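You operate a simulated robot arm through the tools that you are given. There is no shell and no other tool. Be economical: measure what you need, move in short steps, check, and stop when the job is done.

You are at the controls of a simulated robot arm. One attempt, no reset.

Task
Run the dropper empty into cup one, then refill it to its red line from the jug.
Fine: two strokes; jug back, red lid seated again. Set down upright: batter jug.

It is judged by the outcome, as a careful person would: the job done as asked, and still so three seconds after it is handed in. It fails if anything else is knocked over, pushed out of place, dropped, spilled or broken. A push-on lid holds only when it is set on centred and level and pressed home; a screw cap is set on level and turned clockwise until tight.

Robot
A 7-joint arm with a two-finger parallel gripper, fixed in place. Base frame: the origin is at the foot of the arm, x ahead of it, y to its left, z up; the work surface is at about z = 0.86. Lengths are in m, angles in degrees, forces in N, time in s.
With the tool pointing down near the work surface it reaches from about 0.22 to 0.74 m from the base axis. Its first joint turns from -166.0 to 166.0 degrees. Payload 1.57 kg.
The tool frame sits at the grasp point between the pads (the TCP): z along the fingers, y along the line on which they close. The tips reach 0.03 m beyond it. Largest opening 0.11 m; finger width 0.024, thickness 0.012; the body of the gripper, 0.048 by 0.112 m, starts 0.078 m behind the TCP.
Orientation is that of the tool frame in the base frame, as a unit quaternion [w, x, y, z]. With the fingers straight down and closing along the base's y, the tool's x points along the base's -x, its y along +y and its z along -z.

Tools
- The arm moves only by the tool move_arm. Its argument "rows" is a list of rows, each a list of 7 numbers: the shift along the base's x, y, z in cm, then the turn, a rotation vector about the base's x, y, z in degrees, then the finger opening in cm, from 0 to 11. In form: [[tx, ty, tz, rx, ry, rz, claw], ...]. A call has 1 to 12 rows; each row shifts and turns the commanded pose from where the row before left it. Each row takes 0.2 s and may step no farther than 0.05 m and 8.6 degrees from the row before; otherwise, or with a gripper value out of range, the whole call is refused. A pose out of reach is approached as far as the arm can. The call stops where the force on the tool passes 40 N (or 10 N more than at its start, if that is more) or the arm is blocked; 0.2 s more then pass. The fingers move at their own pace (about 0.045 m/s each) and stop on an object; they squeeze with about 30 N. The grip force told is the motor's: it shows also when the fingers shut on nothing. Time passes only in rows, and 0.2 s behind the last, so rows that do not move let the fingers close. The reply holds the time, the measured pose of the TCP, the force on the tool along the base axes, the opening and the grip force, in the units named above and with some noise, with the torque about the TCP (base axes, N m) and any sound that the robot's microphone picked up, and new pictures: "views" is both (left out), scene, wrist or none.
- Cameras (640 x 400 px; columns grow to the right, rows downward): "scene" is fixed at [0.2197, -0.6506, 1.791]; the picture's right is [0.84, -0.54, 0.00], its down [-0.31, -0.49, -0.81] and it looks along [0.44, 0.68, -0.58] (base axes); focal length 338 px, centre (320, 200). "wrist" rides on the gripper at [0.07, 0.016, -0.141] in the tool frame; the picture's right is [-0.23, 0.97, 0.00], its down [-0.86, -0.20, -0.48] and it looks along [-0.47, -0.11, 0.88] (tool axes); focal length 222 px, centre (320, 200). There is no depth. A picture from a camera that has moved, and an enlarged one, comes with that camera's place and axes in the base frame and with its lens.
- slide_trunk(by): slides the trunk up (or, below 0, down) by that many m; the arm rides with it, the base frame stays. It gives what a move gives, with no picture.
- zoom(camera, box): a new picture of the part [left, top, right, bottom] of that camera's present view, enlarged. No time passes.
- sign_off(): hands the job in; it is judged then, once.

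Go step by step. Nothing tells you positions but the pictures and the camera data: compare them with the known pose of the tool, close in by small moves and look again before you grip or let go. The budget is 120 turns and 200 pictures, counting those below and the enlarged ones. Unless the task says otherwise, let go and move clear before handing in, and close with one line.

The tools are called after "Request:" as name(argument=value, ...) on one line, values as JSON. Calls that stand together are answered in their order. move_arm: Moves the arm, as the interface text tells. Its arguments: {"type":"object","properties":{"rows":{"type":"array"},"views":{"type":"string","enum":["both","scene","wrist","none"]}},"required":["rows"]} The other tools are called the same way: slide_trunk (by) slides the trunk up or down; zoom (camera, box) takes an enlarged picture of a part of a camera's view; sign_off () hands the job in.

At the start:

```text
t: 0.0
ee_pos: [0.3838, 0.1375, 1.42]
orientation: [0.002, 0.001, 1.0, 0.001]
force: [-0.2, 0.1, 0.0]
moment: [0.0, -0.02, 0.01]
grip_width: 0.11
grasp_force: 0.0
trunk travel left (down, up): [-0.564, 0.026]
```

scene: 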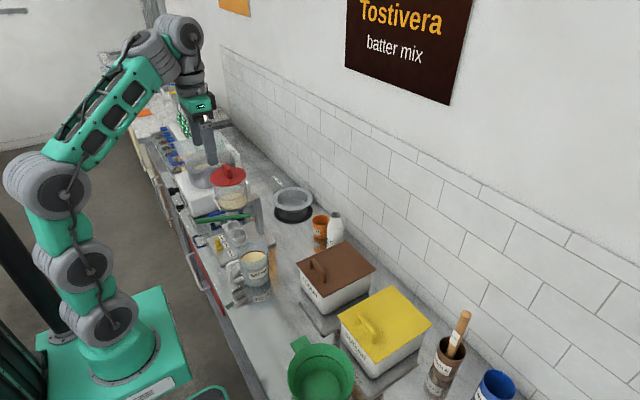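
wrist: 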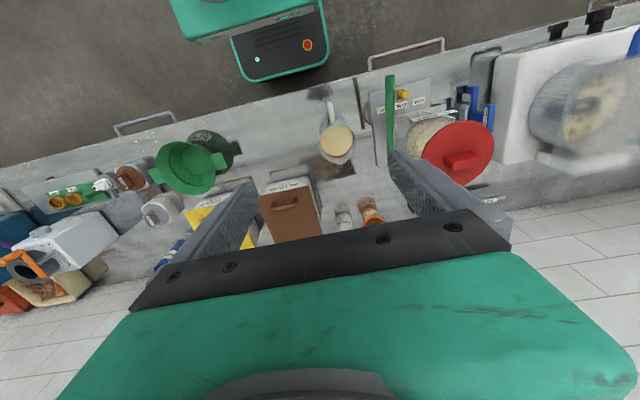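

I see a cluttered counter with a jug (cream content), a red-lidded container, tubs and a green item. I'll zoom in to identify the dropper, cups and jug.

Request:
zoom(camera="scene", box=[160, 140, 320, 240])

Request:
zoom(camera="scene", box=[200, 220, 360, 320])

Request:
zoom(camera="wrist", box=[300, 60, 500, 185])

Request:
zoom(camera="wrist", box=[0, 110, 240, 260])

```text
4.00 times, centred on (240, 190) of scene
camera zoom: at [0.2197, -0.6506, 1.791], right [0.84, -0.54, 0.0], down [-0.31, -0.49, -0.81], along [0.44, 0.68, -0.58], focal length 1351 px, centre (640, 240)
```

zoom: 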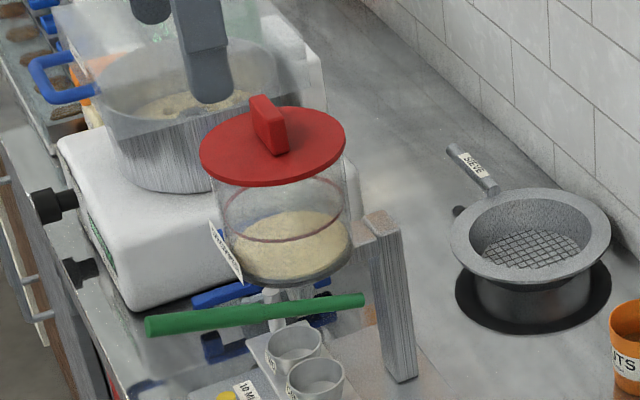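

```text
4.00 times, centred on (280, 270) of scene
camera zoom: at [0.2197, -0.6506, 1.791], right [0.84, -0.54, 0.0], down [-0.31, -0.49, -0.81], along [0.44, 0.68, -0.58], focal length 1351 px, centre (480, -80)
```

zoom: 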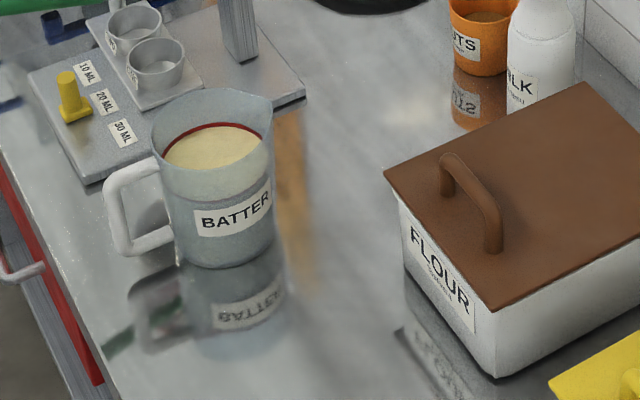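

```text
3.20 times, centred on (400, 122) of wrist
camera zoom: at [0.3155, 0.1532, 1.5615], right [0.23, 0.97, 0.0], down [0.85, -0.2, 0.48], along [0.47, -0.11, -0.88], focal length 711 px, centre (64, 448)
```

zoom: 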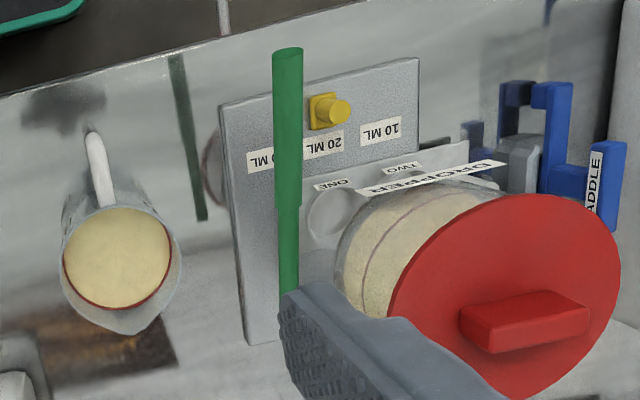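

```text
2.67 times, centred on (120, 185) of wrist
camera zoom: at [0.3155, 0.1532, 1.5615], right [0.23, 0.97, 0.0], down [0.85, -0.2, 0.48], along [0.47, -0.11, -0.88], focal length 592 px, centre (853, 240)
```

zoom: 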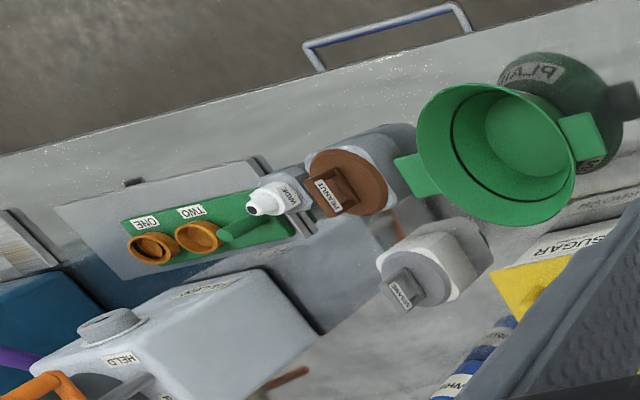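

The dropper appears to be the hopper under the red lid, with a green lever, a yellow volume stop and two cups. I'll move the camera for a better look at it.

Request:
move_arm(rows=[[-3, 4, 0, 0, 0, 0, 11], [-3, 4, 0, 0, 0, 0, 11], [-3, 4, 0, 0, 0, 0, 11], [-2, 2, -3, 0, 0, 0, 11], [0, 0, -4, 0, 0, 0, 11]], views="wrist")

Request:
zoom(camera="scene", box=[180, 160, 300, 235])

Request:
zoom(camera="wrist", box=[240, 50, 480, 200])

```text
t: 1.2
ee_pos: [0.2725, 0.2781, 1.3526]
orientation: [0.001, 0.001, 1.0, 0.002]
force: [0.2, 0.0, 0.3]
moment: [-0.04, -0.05, -0.02]
grip_width: 0.1099
grasp_force: 0.1
trunk travel left (down, up): [-0.564, 0.026]
camera wrist: at [0.2041, 0.294, 1.4926], right [0.23, 0.97, 0.0], down [0.85, -0.2, 0.48], along [0.47, -0.11, -0.88], focal length 222 px, centre (320, 200)
```

wrist: 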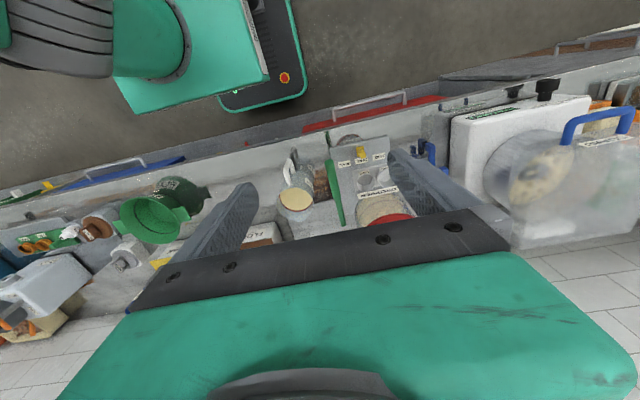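

```text
5.33 times, centred on (240, 198) of scene
camera zoom: at [0.2197, -0.6506, 1.791], right [0.84, -0.54, 0.0], down [-0.31, -0.49, -0.81], along [0.44, 0.68, -0.58], focal length 1802 px, centre (747, 213)
```

zoom: 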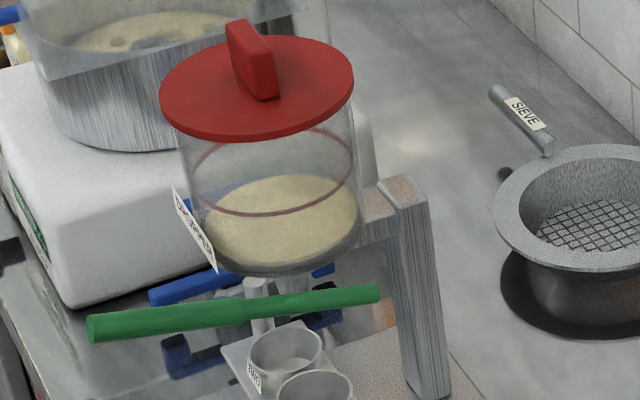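

```text
2.67 times, centred on (360, 125) of wrist
camera zoom: at [0.2041, 0.294, 1.4926], right [0.23, 0.97, 0.0], down [0.85, -0.2, 0.48], along [0.47, -0.11, -0.88], focal length 592 px, centre (213, 400)
```

zoom: 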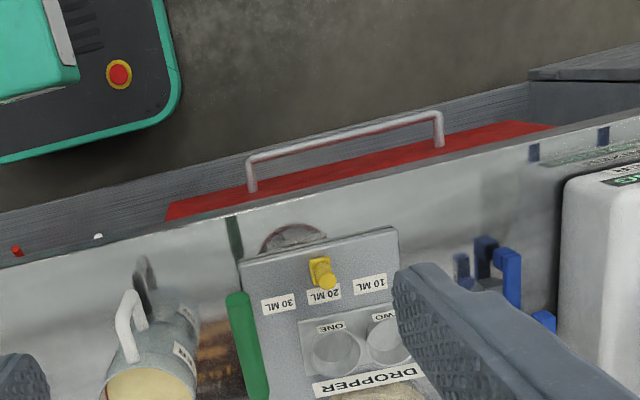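

The dropper faces the robot at about (0.48, 0.37), with its lever on the -y side and cup ONE on the right half of the slide. I'll tilt the camera forward for a lower frontal view.

Request:
move_arm(rows=[[-1, 2, -4, 0, -8, 0, 11], [-1, 2, -4, 0, -8, 0, 11], [-1, 2, -4, 0, -8, 0, 11], [0, 2, -4, 0, -8, 0, 11], [0, 0, -4, 0, -8, 0, 11], [0, 0, -4, 0, 0, 0, 11]], views="both")

Request:
zoom(camera="wrist", box=[200, 40, 440, 190])

```text
t: 2.6
ee_pos: [0.2403, 0.3671, 1.215]
orientation: [0.235, 0.0, 0.972, 0.0]
force: [0.6, -0.4, 0.6]
moment: [0.0, 0.0, 0.03]
grip_width: 0.1098
grasp_force: 0.0
out of reach, approached as far as the arm can: row 4, 5, 6
trunk travel left (down, up): [-0.564, 0.026]
camera wrist: at [0.1139, 0.3837, 1.3099], right [0.2, 0.97, 0.1], down [0.54, -0.2, 0.82], along [0.82, -0.11, -0.57], focal length 222 px, centre (320, 200)
```

scene: 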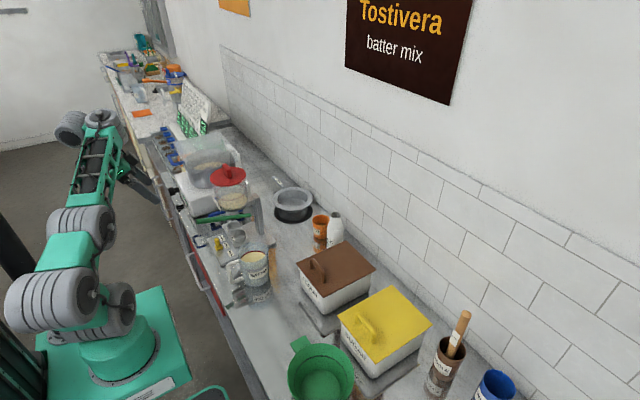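
wrist: 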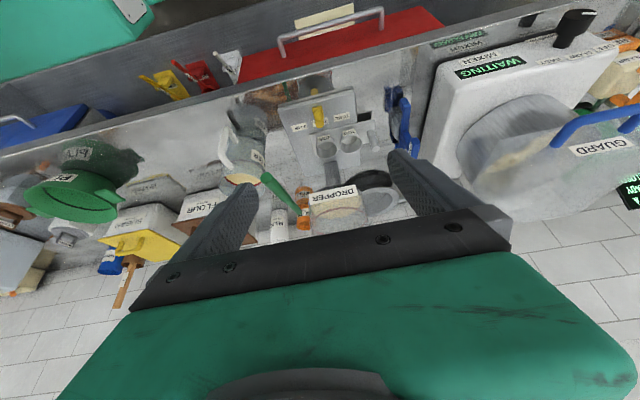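

```text
2.67 times, centred on (320, 115) of wrist
camera zoom: at [0.1139, 0.3837, 1.3099], right [0.2, 0.97, 0.1], down [0.54, -0.2, 0.82], along [0.82, -0.11, -0.57], focal length 592 px, centre (320, 427)
```

zoom: 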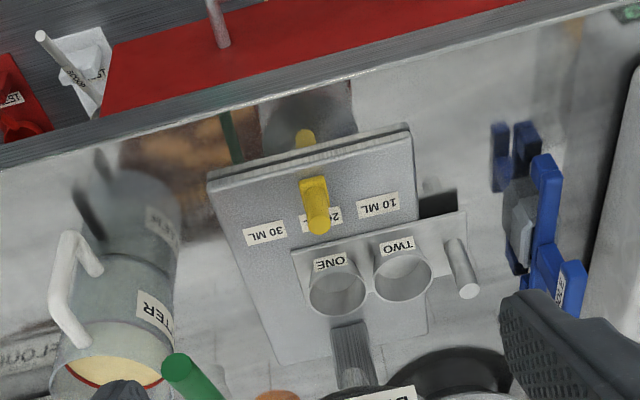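

The cup slide (handle on its +y end) carries ONE and TWO, and the stop is at 20 ML. I need to see where the nozzle sits, so I'll lower the trunk for a frontal view.

Request:
slide_trunk(by=-0.2)

Request:
move_arm(rows=[[0, 0, 0, 0, -8, 0, 11], [0, 0, 0, 0, -8, 0, 11]], views="wrist")

Request:
zoom(camera="wrist", box=[200, 40, 440, 190])

```text
t: 4.8
ee_pos: [0.2408, 0.3689, 1.0162]
orientation: [0.236, 0.0, 0.972, 0.0]
force: [-0.3, -0.7, 1.0]
moment: [-0.01, -0.02, 0.04]
grip_width: 0.1101
grasp_force: 0.1
trunk travel left (down, up): [-0.364, 0.226]
```

```text
t: 5.4
ee_pos: [0.2403, 0.3671, 1.0151]
orientation: [0.236, 0.001, 0.972, -0.002]
force: [0.2, 0.2, -0.5]
moment: [0.0, 0.0, 0.04]
grip_width: 0.1101
grasp_force: 0.1
out of reach, approached as far as the arm can: row 1, 2
trunk travel left (down, up): [-0.364, 0.226]
camera wrist: at [0.1142, 0.3846, 1.1094], right [0.2, 0.97, 0.1], down [0.54, -0.2, 0.82], along [0.82, -0.11, -0.57], focal length 222 px, centre (320, 200)
```

wrist: 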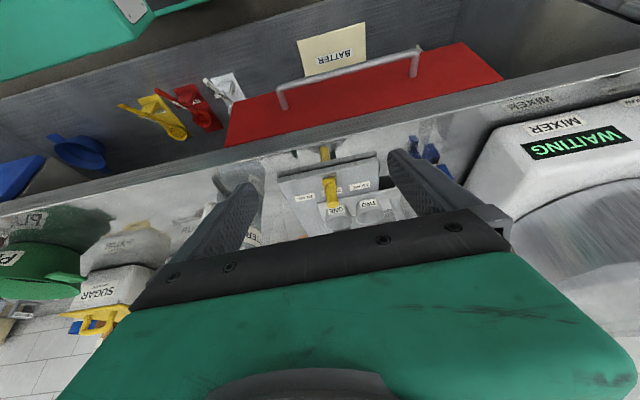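

```text
2.67 times, centred on (320, 115) of wrist
camera zoom: at [0.1142, 0.3846, 1.1094], right [0.2, 0.97, 0.1], down [0.54, -0.2, 0.82], along [0.82, -0.11, -0.57], focal length 592 px, centre (320, 427)
```

zoom: 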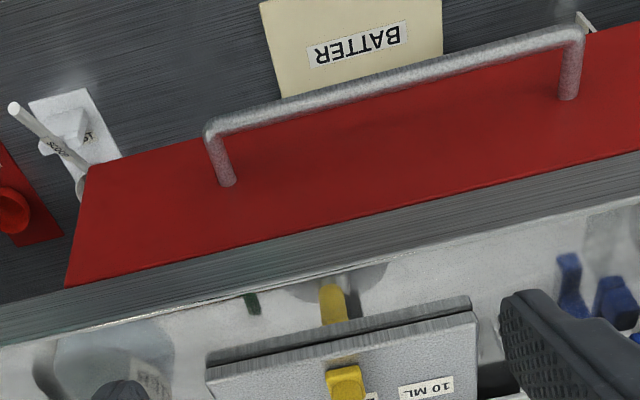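

The nozzle triangulates to about (0.47, 0.365), directly over cup ONE, so the slide already looks right. I'll straighten the tool and back up to measure the lever more precisely.

Request:
move_arm(rows=[[0, 0, 4, 0, 8, 0, 11], [0, -1, 4, 0, 8, 0, 11], [0, -2, 4, 0, 8, 0, 11], [0, -2, 4, 0, 3, 0, 11], [0, -2, 4, 0, 0, 0, 11]], views="wrist")

```text
t: 6.6
ee_pos: [0.2408, 0.3011, 1.2144]
orientation: [0.0, 0.0, 1.0, -0.004]
force: [0.0, 0.0, -0.7]
moment: [0.03, -0.04, -0.01]
grip_width: 0.1101
grasp_force: 0.1
trunk travel left (down, up): [-0.364, 0.226]
camera wrist: at [0.1721, 0.317, 1.3554], right [0.23, 0.97, 0.0], down [0.86, -0.2, 0.48], along [0.47, -0.11, -0.88], focal length 222 px, centre (320, 200)
```

wrist: 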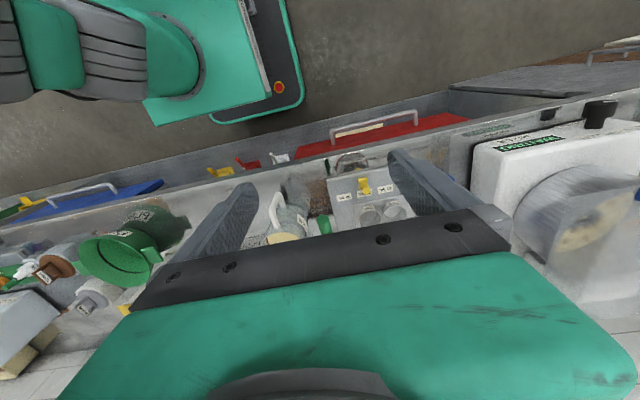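

Upright again. Next I'll hover over the lever tip at about (0.35, 0.265) and measure it with the wrist camera.

Request:
move_arm(rows=[[4, -2, 2, 0, 0, 0, 8], [4, -1.6, 2, 0, 0, 0, 8], [3, 0, 0, 0, 0, 0, 8]], views="both")

Request:
zoom(camera="wrist", box=[240, 120, 400, 220])

Request:
zoom(camera="scene", box=[180, 160, 300, 235])

```text
t: 7.4
ee_pos: [0.3268, 0.2624, 1.2173]
orientation: [0.002, 0.001, 1.0, 0.001]
force: [-0.8, -0.6, -0.4]
moment: [0.01, -0.03, -0.01]
grip_width: 0.0799
grasp_force: 0.1
out of reach, approached as far as the arm can: row 1, 2, 3
trunk travel left (down, up): [-0.364, 0.226]
camera wrist: at [0.258, 0.2795, 1.3594], right [0.23, 0.97, 0.0], down [0.85, -0.2, 0.48], along [0.47, -0.11, -0.88], focal length 222 px, centre (320, 200)
```

scene: 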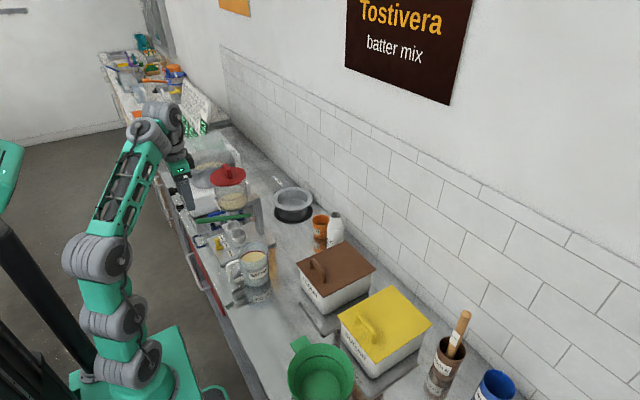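
wrist: 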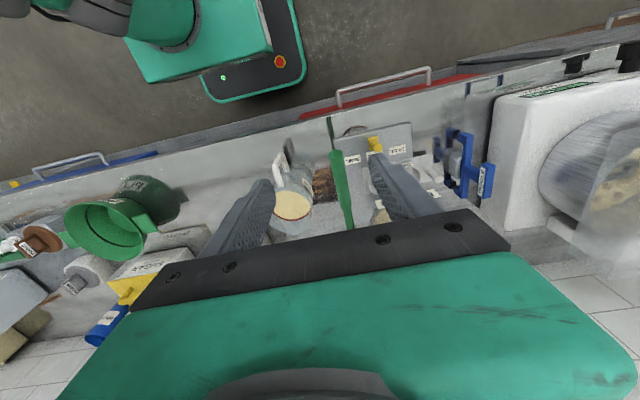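

```text
4.00 times, centred on (320, 170) of wrist
camera zoom: at [0.258, 0.2795, 1.3594], right [0.23, 0.97, 0.0], down [0.85, -0.2, 0.48], along [0.47, -0.11, -0.88], focal length 888 px, centre (320, 320)
```

zoom: 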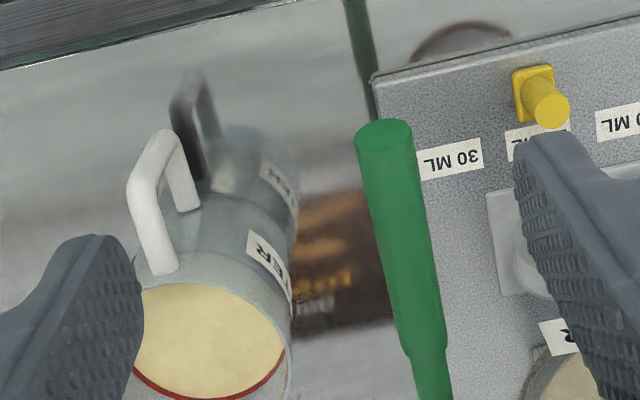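

```text
5.33 times, centred on (240, 198) of scene
camera zoom: at [0.2197, -0.6506, 1.791], right [0.84, -0.54, 0.0], down [-0.31, -0.49, -0.81], along [0.44, 0.68, -0.58], focal length 1802 px, centre (747, 213)
```

zoom: 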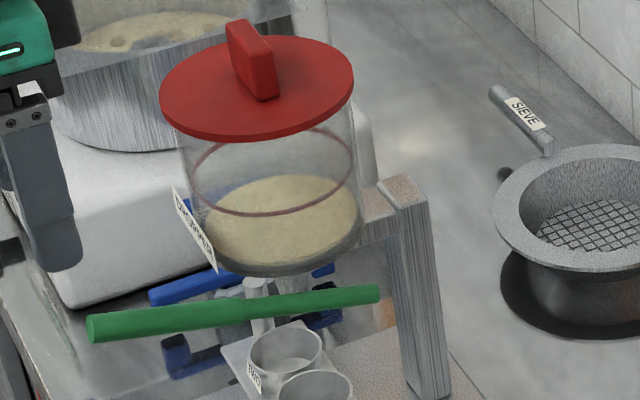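

The lever tip is at about (0.345, 0.28, 1.09), tilted up about 13° with its far end near (0.53, 1.046). I'll descend open over the grip end and check before closing.

Request:
move_arm(rows=[[1.5, 1.8, -3, 0, 0, 0, 5], [1.5, 0, -3, 0, 0, 0, 5], [0.3, 0, -3, 0, 0, 0, 5], [0, 0, -3, 0, 0, 0, 5], [0, 0, 0, 0, 0, 0, 5]], views="both")

Request:
zoom(camera="scene", box=[160, 160, 280, 235])

Request:
zoom(camera="wrist", box=[240, 120, 400, 220])

```text
t: 8.6
ee_pos: [0.3603, 0.2825, 1.0959]
orientation: [0.002, -0.001, 1.0, 0.0]
force: [-1.1, 0.6, 0.8]
moment: [0.02, -0.04, 0.03]
grip_width: 0.0498
grasp_force: 0.1
trunk travel left (down, up): [-0.364, 0.226]
camera wrist: at [0.2908, 0.2986, 1.2375], right [0.23, 0.97, 0.0], down [0.85, -0.2, 0.48], along [0.47, -0.11, -0.88], focal length 222 px, centre (320, 200)
```

scene: 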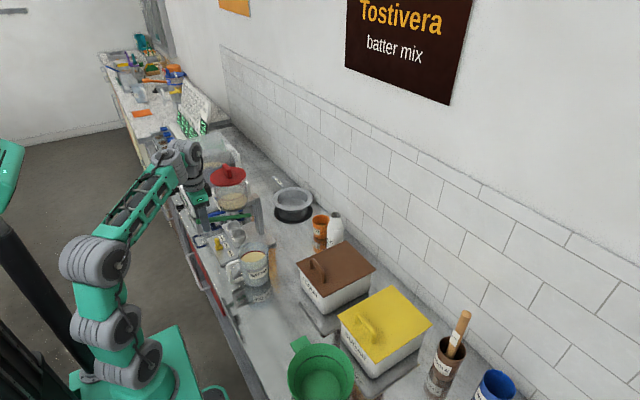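
wrist: 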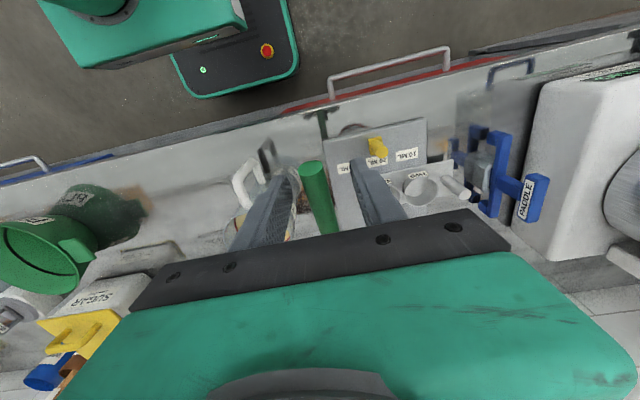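

```text
5.33 times, centred on (220, 198) of scene
camera zoom: at [0.2197, -0.6506, 1.791], right [0.84, -0.54, 0.0], down [-0.31, -0.49, -0.81], along [0.44, 0.68, -0.58], focal length 1802 px, centre (853, 213)
```

zoom: 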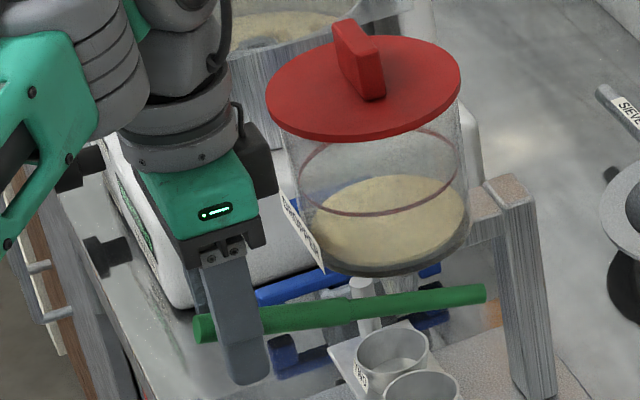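

```text
4.00 times, centred on (320, 170) of wrist
camera zoom: at [0.2908, 0.2986, 1.2375], right [0.23, 0.97, 0.0], down [0.85, -0.2, 0.48], along [0.47, -0.11, -0.88], focal length 888 px, centre (320, 320)
```

zoom: 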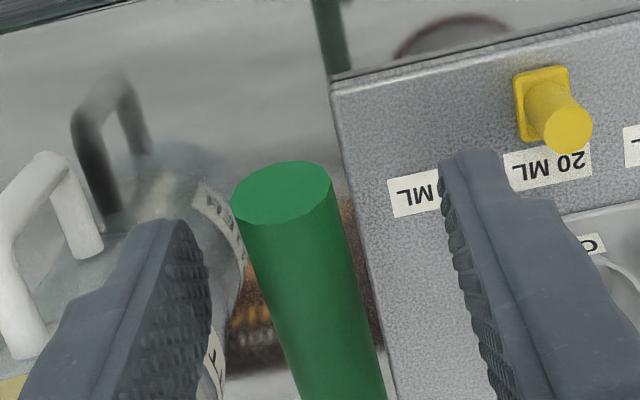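

The lever is between the fingers. I'll drop a centimetre, centre and close on it.

Request:
move_arm(rows=[[0, -0.3, -1, 0, 0, 0, 5], [0, 0, 0, 0, 0, 0, 1.5], [0, 0, 0, 0, 0, 0, 1.5], [0, 0, 0, 0, 0, 0, 1.5]], views="none")

Request:
zoom(camera="wrist", box=[240, 120, 400, 220])

```text
t: 9.6
ee_pos: [0.36, 0.2802, 1.0872]
orientation: [0.002, 0.0, 1.0, 0.0]
force: [0.8, 5.4, 0.4]
moment: [-0.02, -0.06, -0.06]
grip_width: 0.0188
grasp_force: 2.2
trunk travel left (down, up): [-0.364, 0.226]
```

```text
4.00 times, centred on (320, 170) of wrist
camera zoom: at [0.2907, 0.2957, 1.2289], right [0.23, 0.97, 0.0], down [0.85, -0.2, 0.48], along [0.47, -0.11, -0.88], focal length 888 px, centre (320, 320)
```

zoom: 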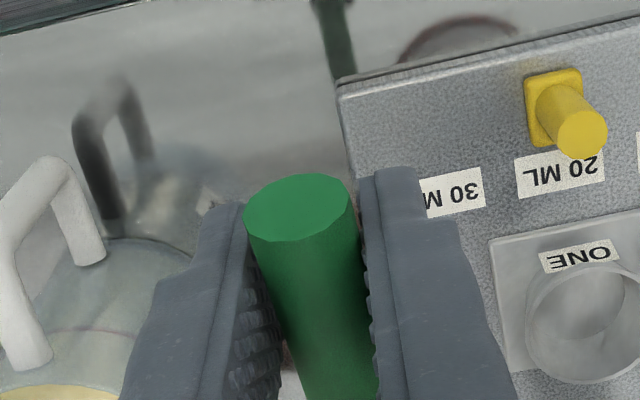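

Gripped at 19 mm. Now I'll pull the lever down slowly along its arc and watch the force.

Request:
move_arm(rows=[[0, 0, 0, 0, 0, 0, 1.5], [-0.1, 0, -0.7, 0, 0, 0, 1.5], [-0.1, 0, -0.7, 0, 0, 0, 1.5], [-0.1, 0, -0.7, 0, 0, 0, 1.5], [0, 0, -0.7, 0, 0, 0, 1.5]], views="wrist")

Request:
zoom(camera="scene", box=[160, 160, 280, 235])

```text
t: 10.8
ee_pos: [0.3561, 0.278, 1.0594]
orientation: [0.002, 0.0, 1.0, -0.001]
force: [-2.0, 5.9, -0.4]
moment: [-0.02, 0.0, 0.01]
grip_width: 0.0202
grasp_force: 2.9
trunk travel left (down, up): [-0.364, 0.226]
camera wrist: at [0.2872, 0.2951, 1.2004], right [0.23, 0.97, 0.0], down [0.85, -0.2, 0.48], along [0.47, -0.11, -0.88], focal length 222 px, centre (320, 200)
```

wrist: 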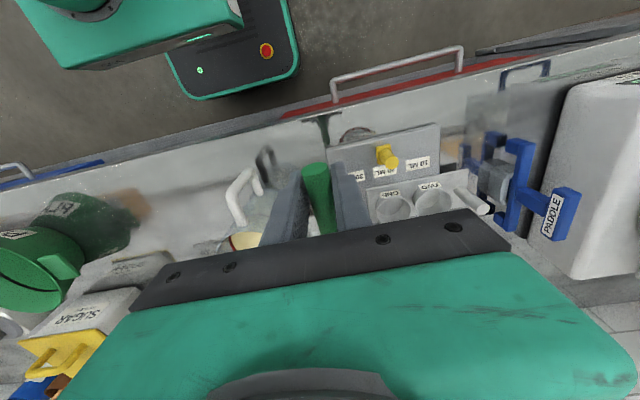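

```text
5.33 times, centred on (220, 198) of scene
camera zoom: at [0.2197, -0.6506, 1.791], right [0.84, -0.54, 0.0], down [-0.31, -0.49, -0.81], along [0.44, 0.68, -0.58], focal length 1802 px, centre (853, 213)
```

zoom: 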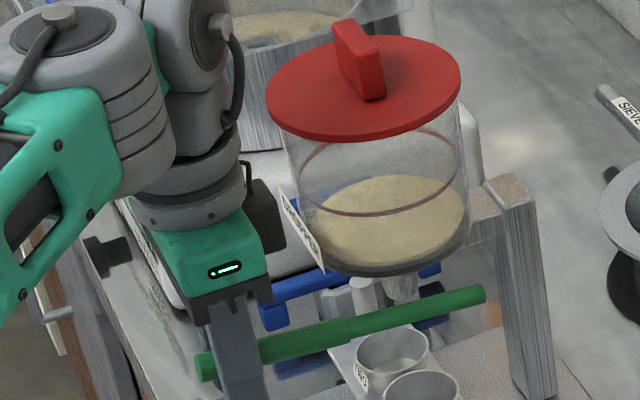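

The lever follows and turns about its far end. I'll continue downward.

Request:
move_arm(rows=[[0, 0, -0.7, 0, 0, 0, 1.5], [0, 0, -0.7, 0, 0, 0, 1.5], [0.1, 0, -0.7, 0, 0, 0, 1.5], [0.1, 0, -0.7, 0, 0, 0, 1.5]], views="none")

Request:
zoom(camera="scene", box=[160, 160, 280, 235])

```text
t: 11.8
ee_pos: [0.359, 0.2785, 1.0306]
orientation: [0.002, 0.0, 1.0, -0.001]
force: [-2.7, 6.5, -0.7]
moment: [-0.02, 0.03, 0.01]
grip_width: 0.0208
grasp_force: 3.3
trunk travel left (down, up): [-0.364, 0.226]
```

```text
5.33 times, centred on (220, 198) of scene
camera zoom: at [0.2197, -0.6506, 1.791], right [0.84, -0.54, 0.0], down [-0.31, -0.49, -0.81], along [0.44, 0.68, -0.58], focal length 1802 px, centre (853, 213)
```

zoom: 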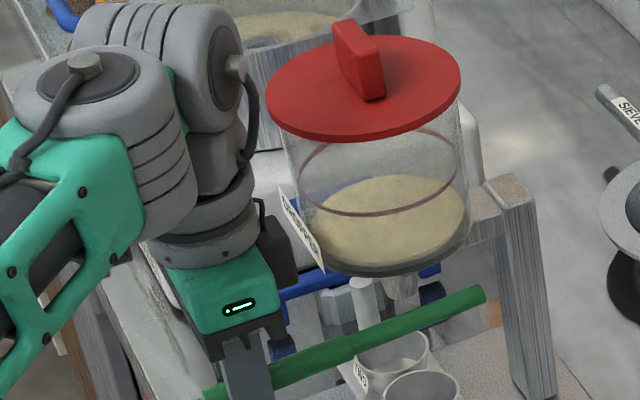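

Still easy going, and no stop felt yet. I'll keep going down in small steps.

Request:
move_arm(rows=[[0.15, 0, -0.7, 0, 0, 0, 1.5], [0.15, 0, -0.7, 0, 0, 0, 1.5], [0.2, 0, -0.7, 0, 0, 0, 1.5]], views="none")

Request:
zoom(camera="scene", box=[160, 160, 280, 235])

```text
t: 12.6
ee_pos: [0.3641, 0.2787, 1.0108]
orientation: [0.003, 0.0, 1.0, -0.001]
force: [-1.1, 5.3, -0.8]
moment: [-0.04, 0.01, 0.01]
grip_width: 0.0193
grasp_force: 2.5
trunk travel left (down, up): [-0.364, 0.226]
```

```text
5.33 times, centred on (220, 198) of scene
camera zoom: at [0.2197, -0.6506, 1.791], right [0.84, -0.54, 0.0], down [-0.31, -0.49, -0.81], along [0.44, 0.68, -0.58], focal length 1802 px, centre (853, 213)
```

zoom: 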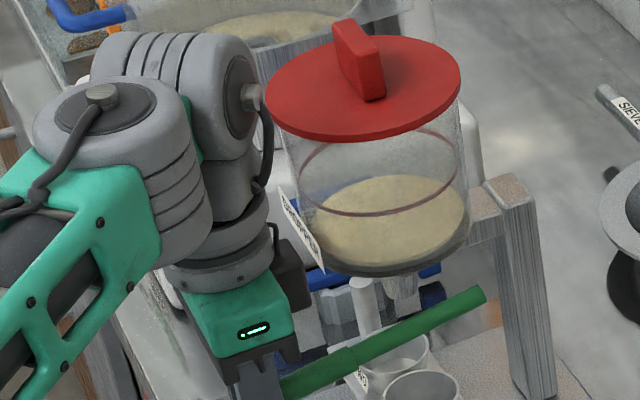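

No stop yet; I'll continue.

Request:
move_arm(rows=[[0.2, 0, -0.7, 0, 0, 0, 1.5], [0.25, 0, -0.7, 0, 0, 0, 1.5], [0.25, 0, -0.6, 0, 0, 0, 1.5]], views="wrist")

Request:
zoom(camera="scene", box=[160, 160, 280, 235])

```text
t: 13.4
ee_pos: [0.3711, 0.2796, 0.9906]
orientation: [0.001, 0.0, 1.0, -0.001]
force: [-2.1, 4.7, -0.7]
moment: [-0.07, 0.0, 0.0]
grip_width: 0.0186
grasp_force: 2.1
trunk travel left (down, up): [-0.364, 0.226]
camera wrist: at [0.3015, 0.2957, 1.1317], right [0.23, 0.97, 0.0], down [0.85, -0.2, 0.48], along [0.47, -0.11, -0.88], focal length 222 px, centre (320, 200)
```

wrist: 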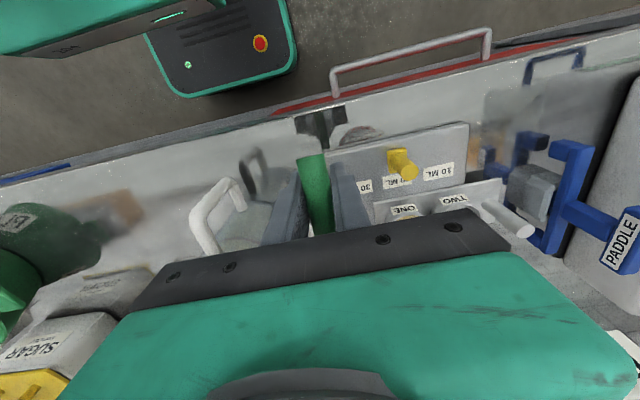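

```text
5.33 times, centred on (220, 198) of scene
camera zoom: at [0.2197, -0.6506, 1.791], right [0.84, -0.54, 0.0], down [-0.31, -0.49, -0.81], along [0.44, 0.68, -0.58], focal length 1802 px, centre (853, 213)
```

zoom: 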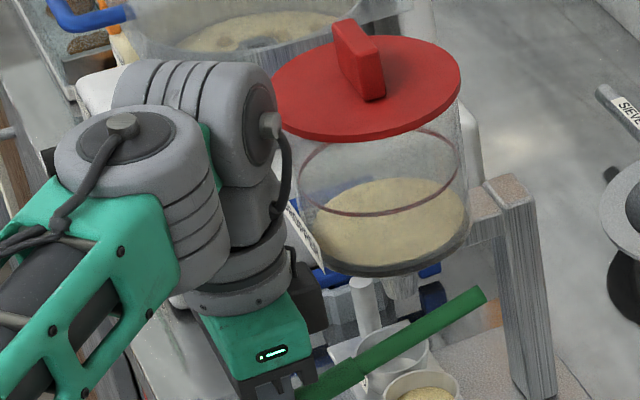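

Batter has started arriving in cup ONE. I'll push a touch further to the stop, then look.

Request:
move_arm(rows=[[0.2, 0, -0.5, 0, 0, 0, 1.5], [0.2, 0, -0.5, 0, 0, 0, 1.5], [0, 0, 0, 0, 0, 0, 1.5]], views="none")

Request:
zoom(camera="scene", box=[180, 160, 300, 235])

```text
t: 14.2
ee_pos: [0.3758, 0.2783, 0.9802]
orientation: [0.002, 0.0, 1.0, -0.001]
force: [-0.9, 5.5, 1.2]
moment: [-0.15, 0.04, -0.01]
grip_width: 0.02
grasp_force: 2.9
trunk travel left (down, up): [-0.364, 0.226]
```

```text
5.33 times, centred on (240, 198) of scene
camera zoom: at [0.2197, -0.6506, 1.791], right [0.84, -0.54, 0.0], down [-0.31, -0.49, -0.81], along [0.44, 0.68, -0.58], focal length 1802 px, centre (747, 213)
```

zoom: 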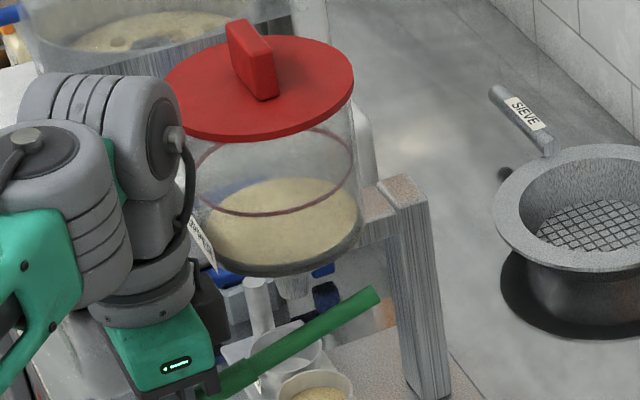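

The level has dropped a little. I'll check whether the stop has been reached.

Request:
move_arm(rows=[[0.2, 0, -0.4, 0, 0, 0, 1.5], [0.2, 0, -0.4, 0, 0, 0, 1.5], [0, 0, 0, 0, 0, 0, 1.5]], views="wrist")

Request:
zoom(camera="scene", box=[180, 160, 300, 235])

```text
t: 15.0
ee_pos: [0.3784, 0.2791, 0.9724]
orientation: [0.001, 0.0, 1.0, -0.001]
force: [-1.8, 4.2, -0.4]
moment: [-0.15, 0.01, 0.02]
grip_width: 0.0187
grasp_force: 2.6
trunk travel left (down, up): [-0.364, 0.226]
camera wrist: at [0.3095, 0.2958, 1.1132], right [0.23, 0.97, 0.0], down [0.85, -0.2, 0.48], along [0.47, -0.11, -0.88], focal length 222 px, centre (320, 200)
```

wrist: 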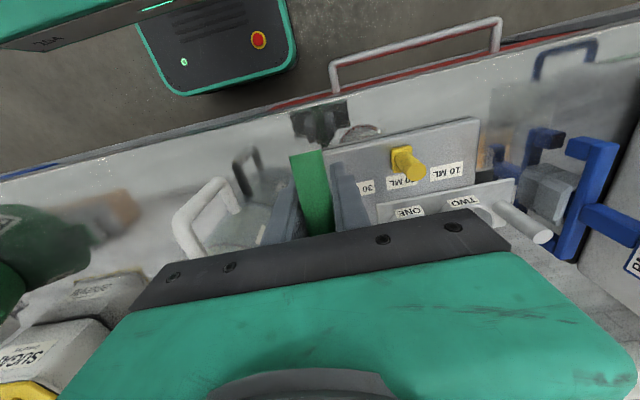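

```text
5.33 times, centred on (240, 198) of scene
camera zoom: at [0.2197, -0.6506, 1.791], right [0.84, -0.54, 0.0], down [-0.31, -0.49, -0.81], along [0.44, 0.68, -0.58], focal length 1802 px, centre (747, 213)
```

zoom: 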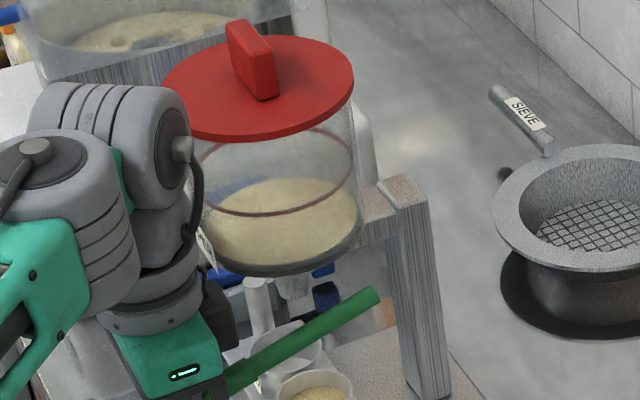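

One stroke delivered its dose with a small level drop. I'll raise the lever back along the arc to re-arm it, then inspect hopper and cup.

Request:
move_arm(rows=[[-0.5, 0, 1.2, 0, 0, 0, 1.5], [-0.5, 0, 1.2, 0, 0, 0, 1.5], [-0.4, 0, 1.4, 0, 0, 0, 1.5], [-0.3, 0, 1.4, 0, 0, 0, 1.5], [-0.3, 0, 1.4, 0, 0, 0, 1.5], [-0.1, 0, 1.4, 0, 0, 0, 1.5], [0, 0, 1.4, 0, 0, 0, 1.5], [0.1, 0, 1.4, 0, 0, 0, 1.5], [0.2, 0, 0.7, 0, 0, 0, 1.5]], views="none")

Request:
zoom(camera="scene", box=[190, 170, 290, 250])

```text
t: 17.0
ee_pos: [0.361, 0.2789, 1.0878]
orientation: [0.002, 0.0, 1.0, -0.001]
force: [-0.7, 5.5, -2.0]
moment: [-0.03, -0.01, 0.01]
grip_width: 0.0198
grasp_force: 3.2
trunk travel left (down, up): [-0.364, 0.226]
```

```text
5.00 times, centred on (240, 210) of scene
camera zoom: at [0.2197, -0.6506, 1.791], right [0.84, -0.54, 0.0], down [-0.31, -0.49, -0.81], along [0.44, 0.68, -0.58], focal length 1689 px, centre (720, 150)
```

zoom: 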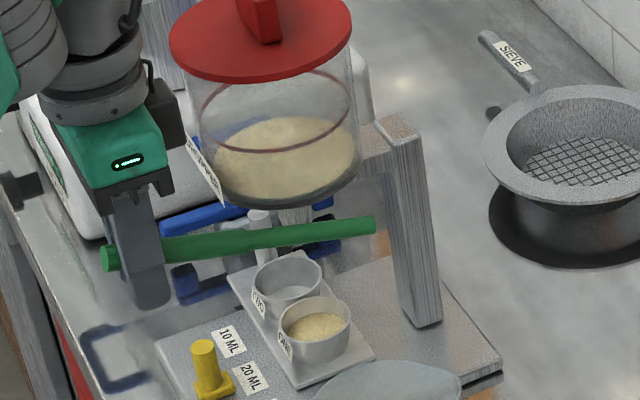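

Cup ONE is nearly half full after one stroke. Now the second stroke.

Request:
move_arm(rows=[[-0.1, 0, -0.7, 0, 0, 0, 1.5], [-0.1, 0, -1.4, 0, 0, 0, 1.5], [0, 0, -1.4, 0, 0, 0, 1.5], [0.1, 0, -1.4, 0, 0, 0, 1.5], [0.2, 0, -1.4, 0, 0, 0, 1.5], [0.3, 0, -1.4, 0, 0, 0, 1.5], [0.4, 0, -1.4, 0, 0, 0, 1.5], [0.5, 0, -1.2, 0, 0, 0, 1.5], [0.5, 0, -1.2, 0, 0, 0, 1.5], [0, 0, 0, 0, 0, 0, 1.5], [0, 0, 0, 0, 0, 0, 1.5]], views="none")

Request:
move_arm(rows=[[-0.5, 0, 1.2, 0, 0, 0, 1.5], [-0.5, 0, 1.2, 0, 0, 0, 1.5], [-0.4, 0, 1.4, 0, 0, 0, 1.5], [-0.3, 0, 1.4, 0, 0, 0, 1.5], [-0.3, 0, 1.4, 0, 0, 0, 1.5], [-0.1, 0, 1.4, 0, 0, 0, 1.5], [0, 0, 1.4, 0, 0, 0, 1.5], [0.1, 0, 1.4, 0, 0, 0, 1.5], [0.2, 0, 0.7, 0, 0, 0, 1.5]], views="none")

Request:
zoom(camera="scene", box=[190, 170, 290, 250])

```text
t: 19.4
ee_pos: [0.3792, 0.2785, 0.972]
orientation: [0.001, 0.0, 1.0, -0.001]
force: [-0.8, 6.0, -0.9]
moment: [-0.22, 0.07, -0.03]
grip_width: 0.0205
grasp_force: 3.0
trunk travel left (down, up): [-0.364, 0.226]
```

```text
t: 21.4
ee_pos: [0.3616, 0.2788, 1.0877]
orientation: [0.003, 0.0, 1.0, 0.0]
force: [-0.8, 4.4, -1.6]
moment: [-0.04, -0.06, -0.02]
grip_width: 0.0188
grasp_force: 2.6
trunk travel left (down, up): [-0.364, 0.226]
```

```text
5.00 times, centred on (240, 210) of scene
camera zoom: at [0.2197, -0.6506, 1.791], right [0.84, -0.54, 0.0], down [-0.31, -0.49, -0.81], along [0.44, 0.68, -0.58], focal length 1689 px, centre (720, 150)
```

zoom: 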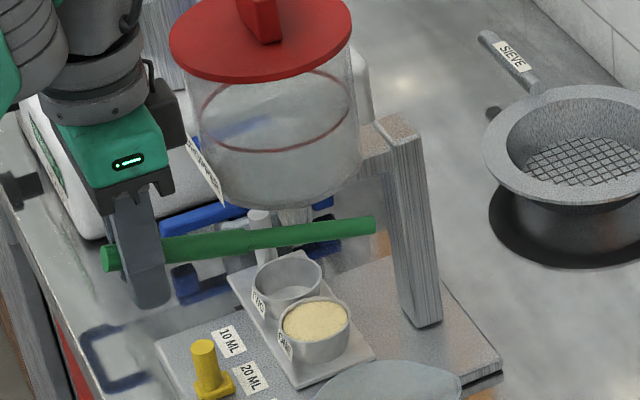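

Two strokes emptied the hopper into cup ONE. Now I'll release the lever and go up to look at the lid.

Request:
move_arm(rows=[[0, 0, 0, 0, 0, 0, 4], [0, 0, 0, 0, 0, 0, 4], [-0.5, 0, 3, 0, 0, 0, 4], [-0.5, 0, 4, 0, 0, 0, 6], [0, 0, 4, 0, 0, 0, 6]], views="none")

Request:
slide_trunk(by=0.1)

Request:
move_arm(rows=[[2, 4, 2, 0, 0, 0, 11], [0, 4, 2, 0, 0, 0, 11]], views="wrist")

Request:
zoom(camera="scene", box=[180, 150, 300, 225])

Request:
zoom(camera="scene", box=[200, 220, 320, 310])

```text
t: 22.6
ee_pos: [0.349, 0.2791, 1.1998]
orientation: [0.002, 0.0, 1.0, 0.0]
force: [-0.2, 0.6, 0.7]
moment: [0.0, -0.04, 0.01]
grip_width: 0.0601
grasp_force: 0.1
trunk travel left (down, up): [-0.364, 0.226]
```

```text
t: 23.9
ee_pos: [0.3499, 0.2786, 1.2985]
orientation: [0.002, 0.0, 1.0, -0.001]
force: [0.0, 0.0, -0.5]
moment: [-0.01, 0.02, 0.03]
grip_width: 0.0601
grasp_force: 0.0
trunk travel left (down, up): [-0.464, 0.126]
```

```text
t: 24.5
ee_pos: [0.3507, 0.3082, 1.3039]
orientation: [0.0, -0.001, 1.0, -0.002]
force: [0.0, 0.1, 0.5]
moment: [-0.06, 0.06, -0.01]
grip_width: 0.1099
grasp_force: 0.0
out of reach, approached as far as the arm can: row 1, 2
trunk travel left (down, up): [-0.464, 0.126]
camera wrist: at [0.2818, 0.3253, 1.4454], right [0.23, 0.97, 0.0], down [0.85, -0.2, 0.48], along [0.47, -0.11, -0.88], focal length 222 px, centre (320, 200)
```

wrist: 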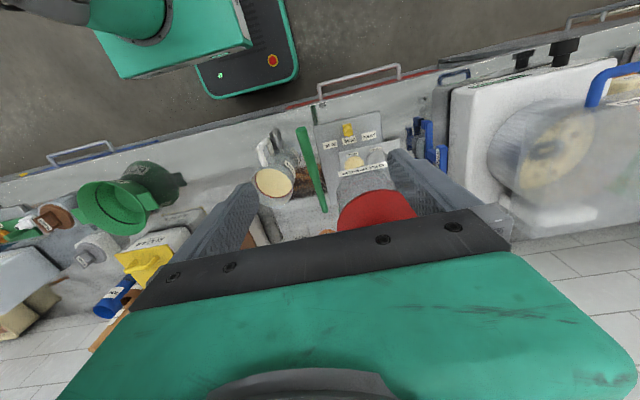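

```text
5.33 times, centred on (240, 188) of scene
camera zoom: at [0.2197, -0.6506, 1.791], right [0.84, -0.54, 0.0], down [-0.31, -0.49, -0.81], along [0.44, 0.68, -0.58], focal length 1802 px, centre (747, 267)
```

zoom: 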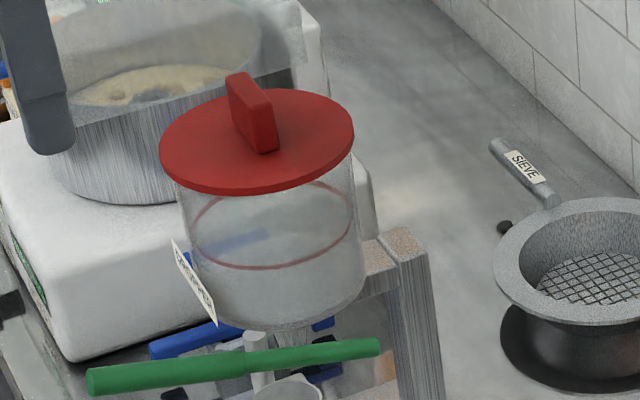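

```text
4.44 times, centred on (260, 265) of scene
camera zoom: at [0.2197, -0.6506, 1.791], right [0.84, -0.54, 0.0], down [-0.31, -0.49, -0.81], along [0.44, 0.68, -0.58], focal length 1501 px, centre (587, -89)
```

zoom: 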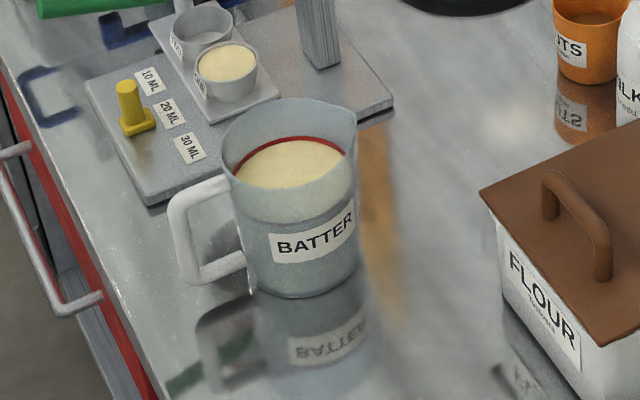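

The lever stays up. I'll move over the lid to measure the knob's position.

Request:
move_arm(rows=[[2, 2, -2, 0, 0, 0, 11], [4, 2, 0, 0, 0, 0, 11], [3, 2, 0, 0, 0, 0, 11]], views="wrist")

Request:
zoom(camera="wrist", box=[220, 90, 420, 215])

```text
t: 25.3
ee_pos: [0.4117, 0.3481, 1.2651]
orientation: [0.002, 0.001, 1.0, 0.0]
force: [-0.3, -0.1, -0.1]
moment: [0.0, -0.03, -0.03]
grip_width: 0.11
grasp_force: 0.0
out of reach, approached as far as the arm can: row 2, 3
trunk travel left (down, up): [-0.464, 0.126]
camera wrist: at [0.3423, 0.3645, 1.4056], right [0.23, 0.97, 0.0], down [0.85, -0.2, 0.48], along [0.47, -0.11, -0.88], focal length 222 px, centre (320, 200)
```

wrist: 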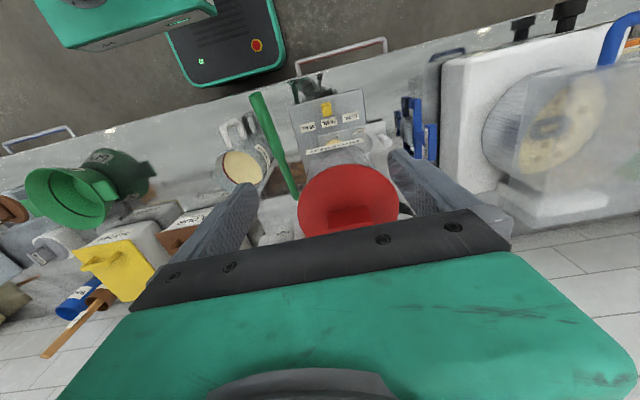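

```text
3.20 times, centred on (320, 152) of wrist
camera zoom: at [0.3423, 0.3645, 1.4056], right [0.23, 0.97, 0.0], down [0.85, -0.2, 0.48], along [0.47, -0.11, -0.88], focal length 711 px, centre (320, 352)
```

zoom: 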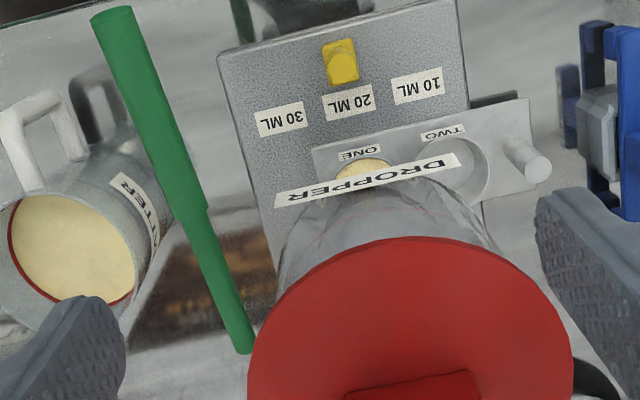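

The lid is ahead of the fingers, but I'm at the arm's upper reach limit. I'll raise the trunk by 0.1 and shift forward and down.

Request:
slide_trunk(by=0.1)

Request:
move_arm(rows=[[2, 0, -3, 0, 0, 0, 11], [2, 0.5, -3, 0, 0, 0, 11], [2, 0.5, -2, 0, 0, 0, 11]], views="both")

Request:
zoom(camera="wrist", box=[220, 110, 420, 235])

```text
t: 26.6
ee_pos: [0.4121, 0.349, 1.364]
orientation: [0.002, 0.0, 1.0, -0.001]
force: [0.4, -0.2, -0.9]
moment: [0.02, 0.01, -0.02]
grip_width: 0.1099
grasp_force: 0.1
trunk travel left (down, up): [-0.564, 0.026]
```

```text
t: 27.4
ee_pos: [0.4731, 0.359, 1.2818]
orientation: [0.001, 0.001, 1.0, 0.0]
force: [-0.3, -0.1, -0.1]
moment: [-0.04, 0.03, -0.04]
grip_width: 0.11
grasp_force: 0.1
trunk travel left (down, up): [-0.564, 0.026]
camera wrist: at [0.4036, 0.3751, 1.4235], right [0.23, 0.97, 0.0], down [0.85, -0.2, 0.48], along [0.47, -0.11, -0.88], focal length 222 px, centre (320, 200)
```

scene: 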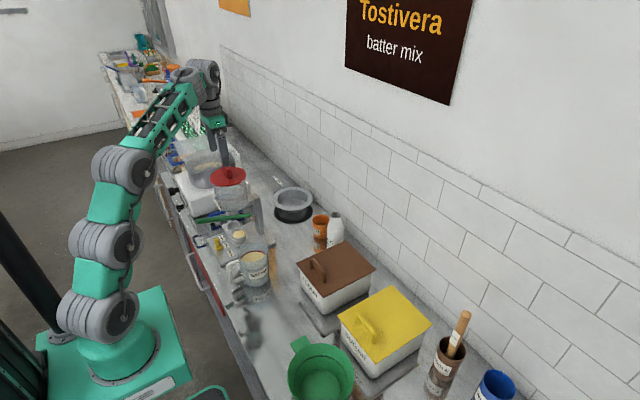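
wrist: 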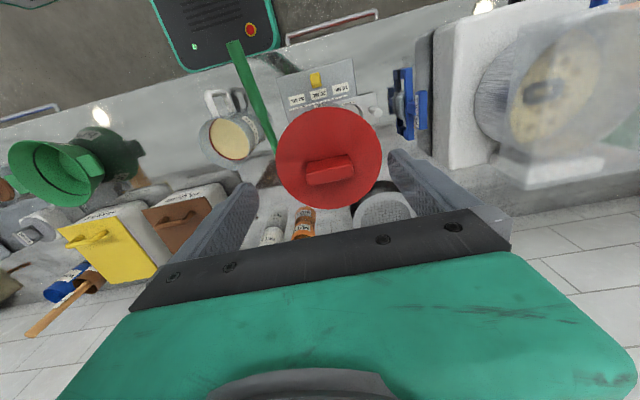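

```text
3.20 times, centred on (320, 172) of wrist
camera zoom: at [0.4036, 0.3751, 1.4235], right [0.23, 0.97, 0.0], down [0.85, -0.2, 0.48], along [0.47, -0.11, -0.88], focal length 711 px, centre (320, 288)
```

zoom: 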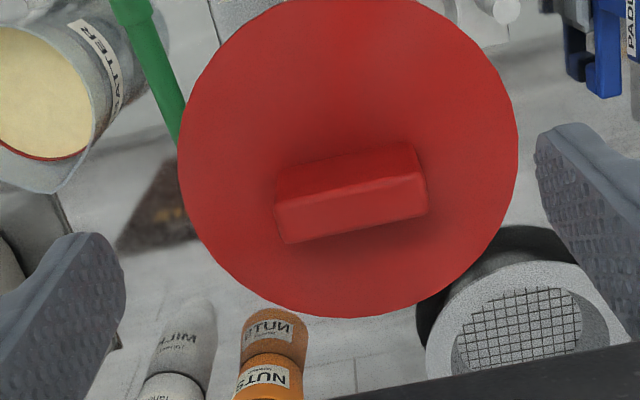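

The lid centre is at about (0.495, 0.365), its knob lying along y, about 5.5 cm long. I'll align above it and descend with the fingers straddling its ends.

Request:
move_arm(rows=[[2.3, 0.6, -1, 0, 0, 0, 9], [0, 0, -3, 0, 0, 0, 9], [0, 0, -2, 0, 0, 0, 9]], views="wrist")

Request:
zoom(camera="wrist", box=[220, 110, 420, 235])

Request:
zoom(camera="scene", box=[180, 130, 300, 205])

```text
t: 28.2
ee_pos: [0.4927, 0.3641, 1.2242]
orientation: [0.001, 0.0, 1.0, 0.001]
force: [0.5, -0.1, 0.4]
moment: [0.02, -0.04, -0.01]
grip_width: 0.0897
grasp_force: 0.2
trunk travel left (down, up): [-0.564, 0.026]
camera wrist: at [0.4243, 0.3812, 1.3652], right [0.23, 0.97, 0.0], down [0.85, -0.2, 0.48], along [0.47, -0.11, -0.88], focal length 222 px, centre (320, 200)
```

wrist: 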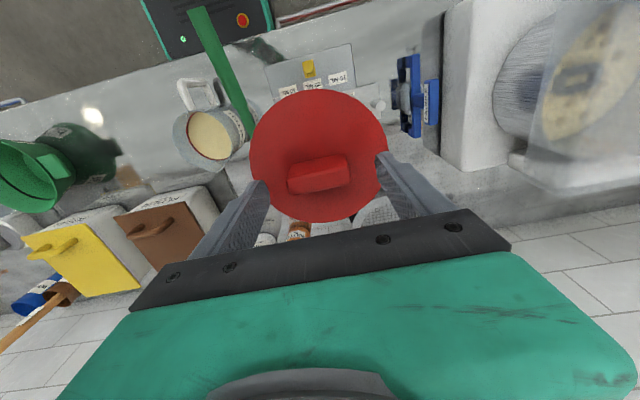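

```text
3.20 times, centred on (320, 172) of wrist
camera zoom: at [0.4243, 0.3812, 1.3652], right [0.23, 0.97, 0.0], down [0.85, -0.2, 0.48], along [0.47, -0.11, -0.88], focal length 711 px, centre (320, 288)
```

zoom: 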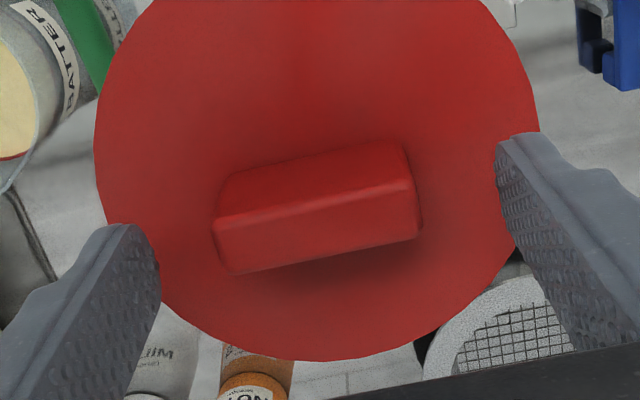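

```text
5.33 times, centred on (240, 168) of scene
camera zoom: at [0.2197, -0.6506, 1.791], right [0.84, -0.54, 0.0], down [-0.31, -0.49, -0.81], along [0.44, 0.68, -0.58], focal length 1802 px, centre (747, 373)
```

zoom: 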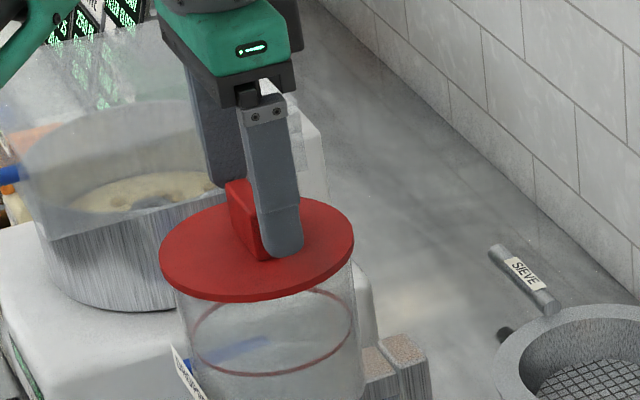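

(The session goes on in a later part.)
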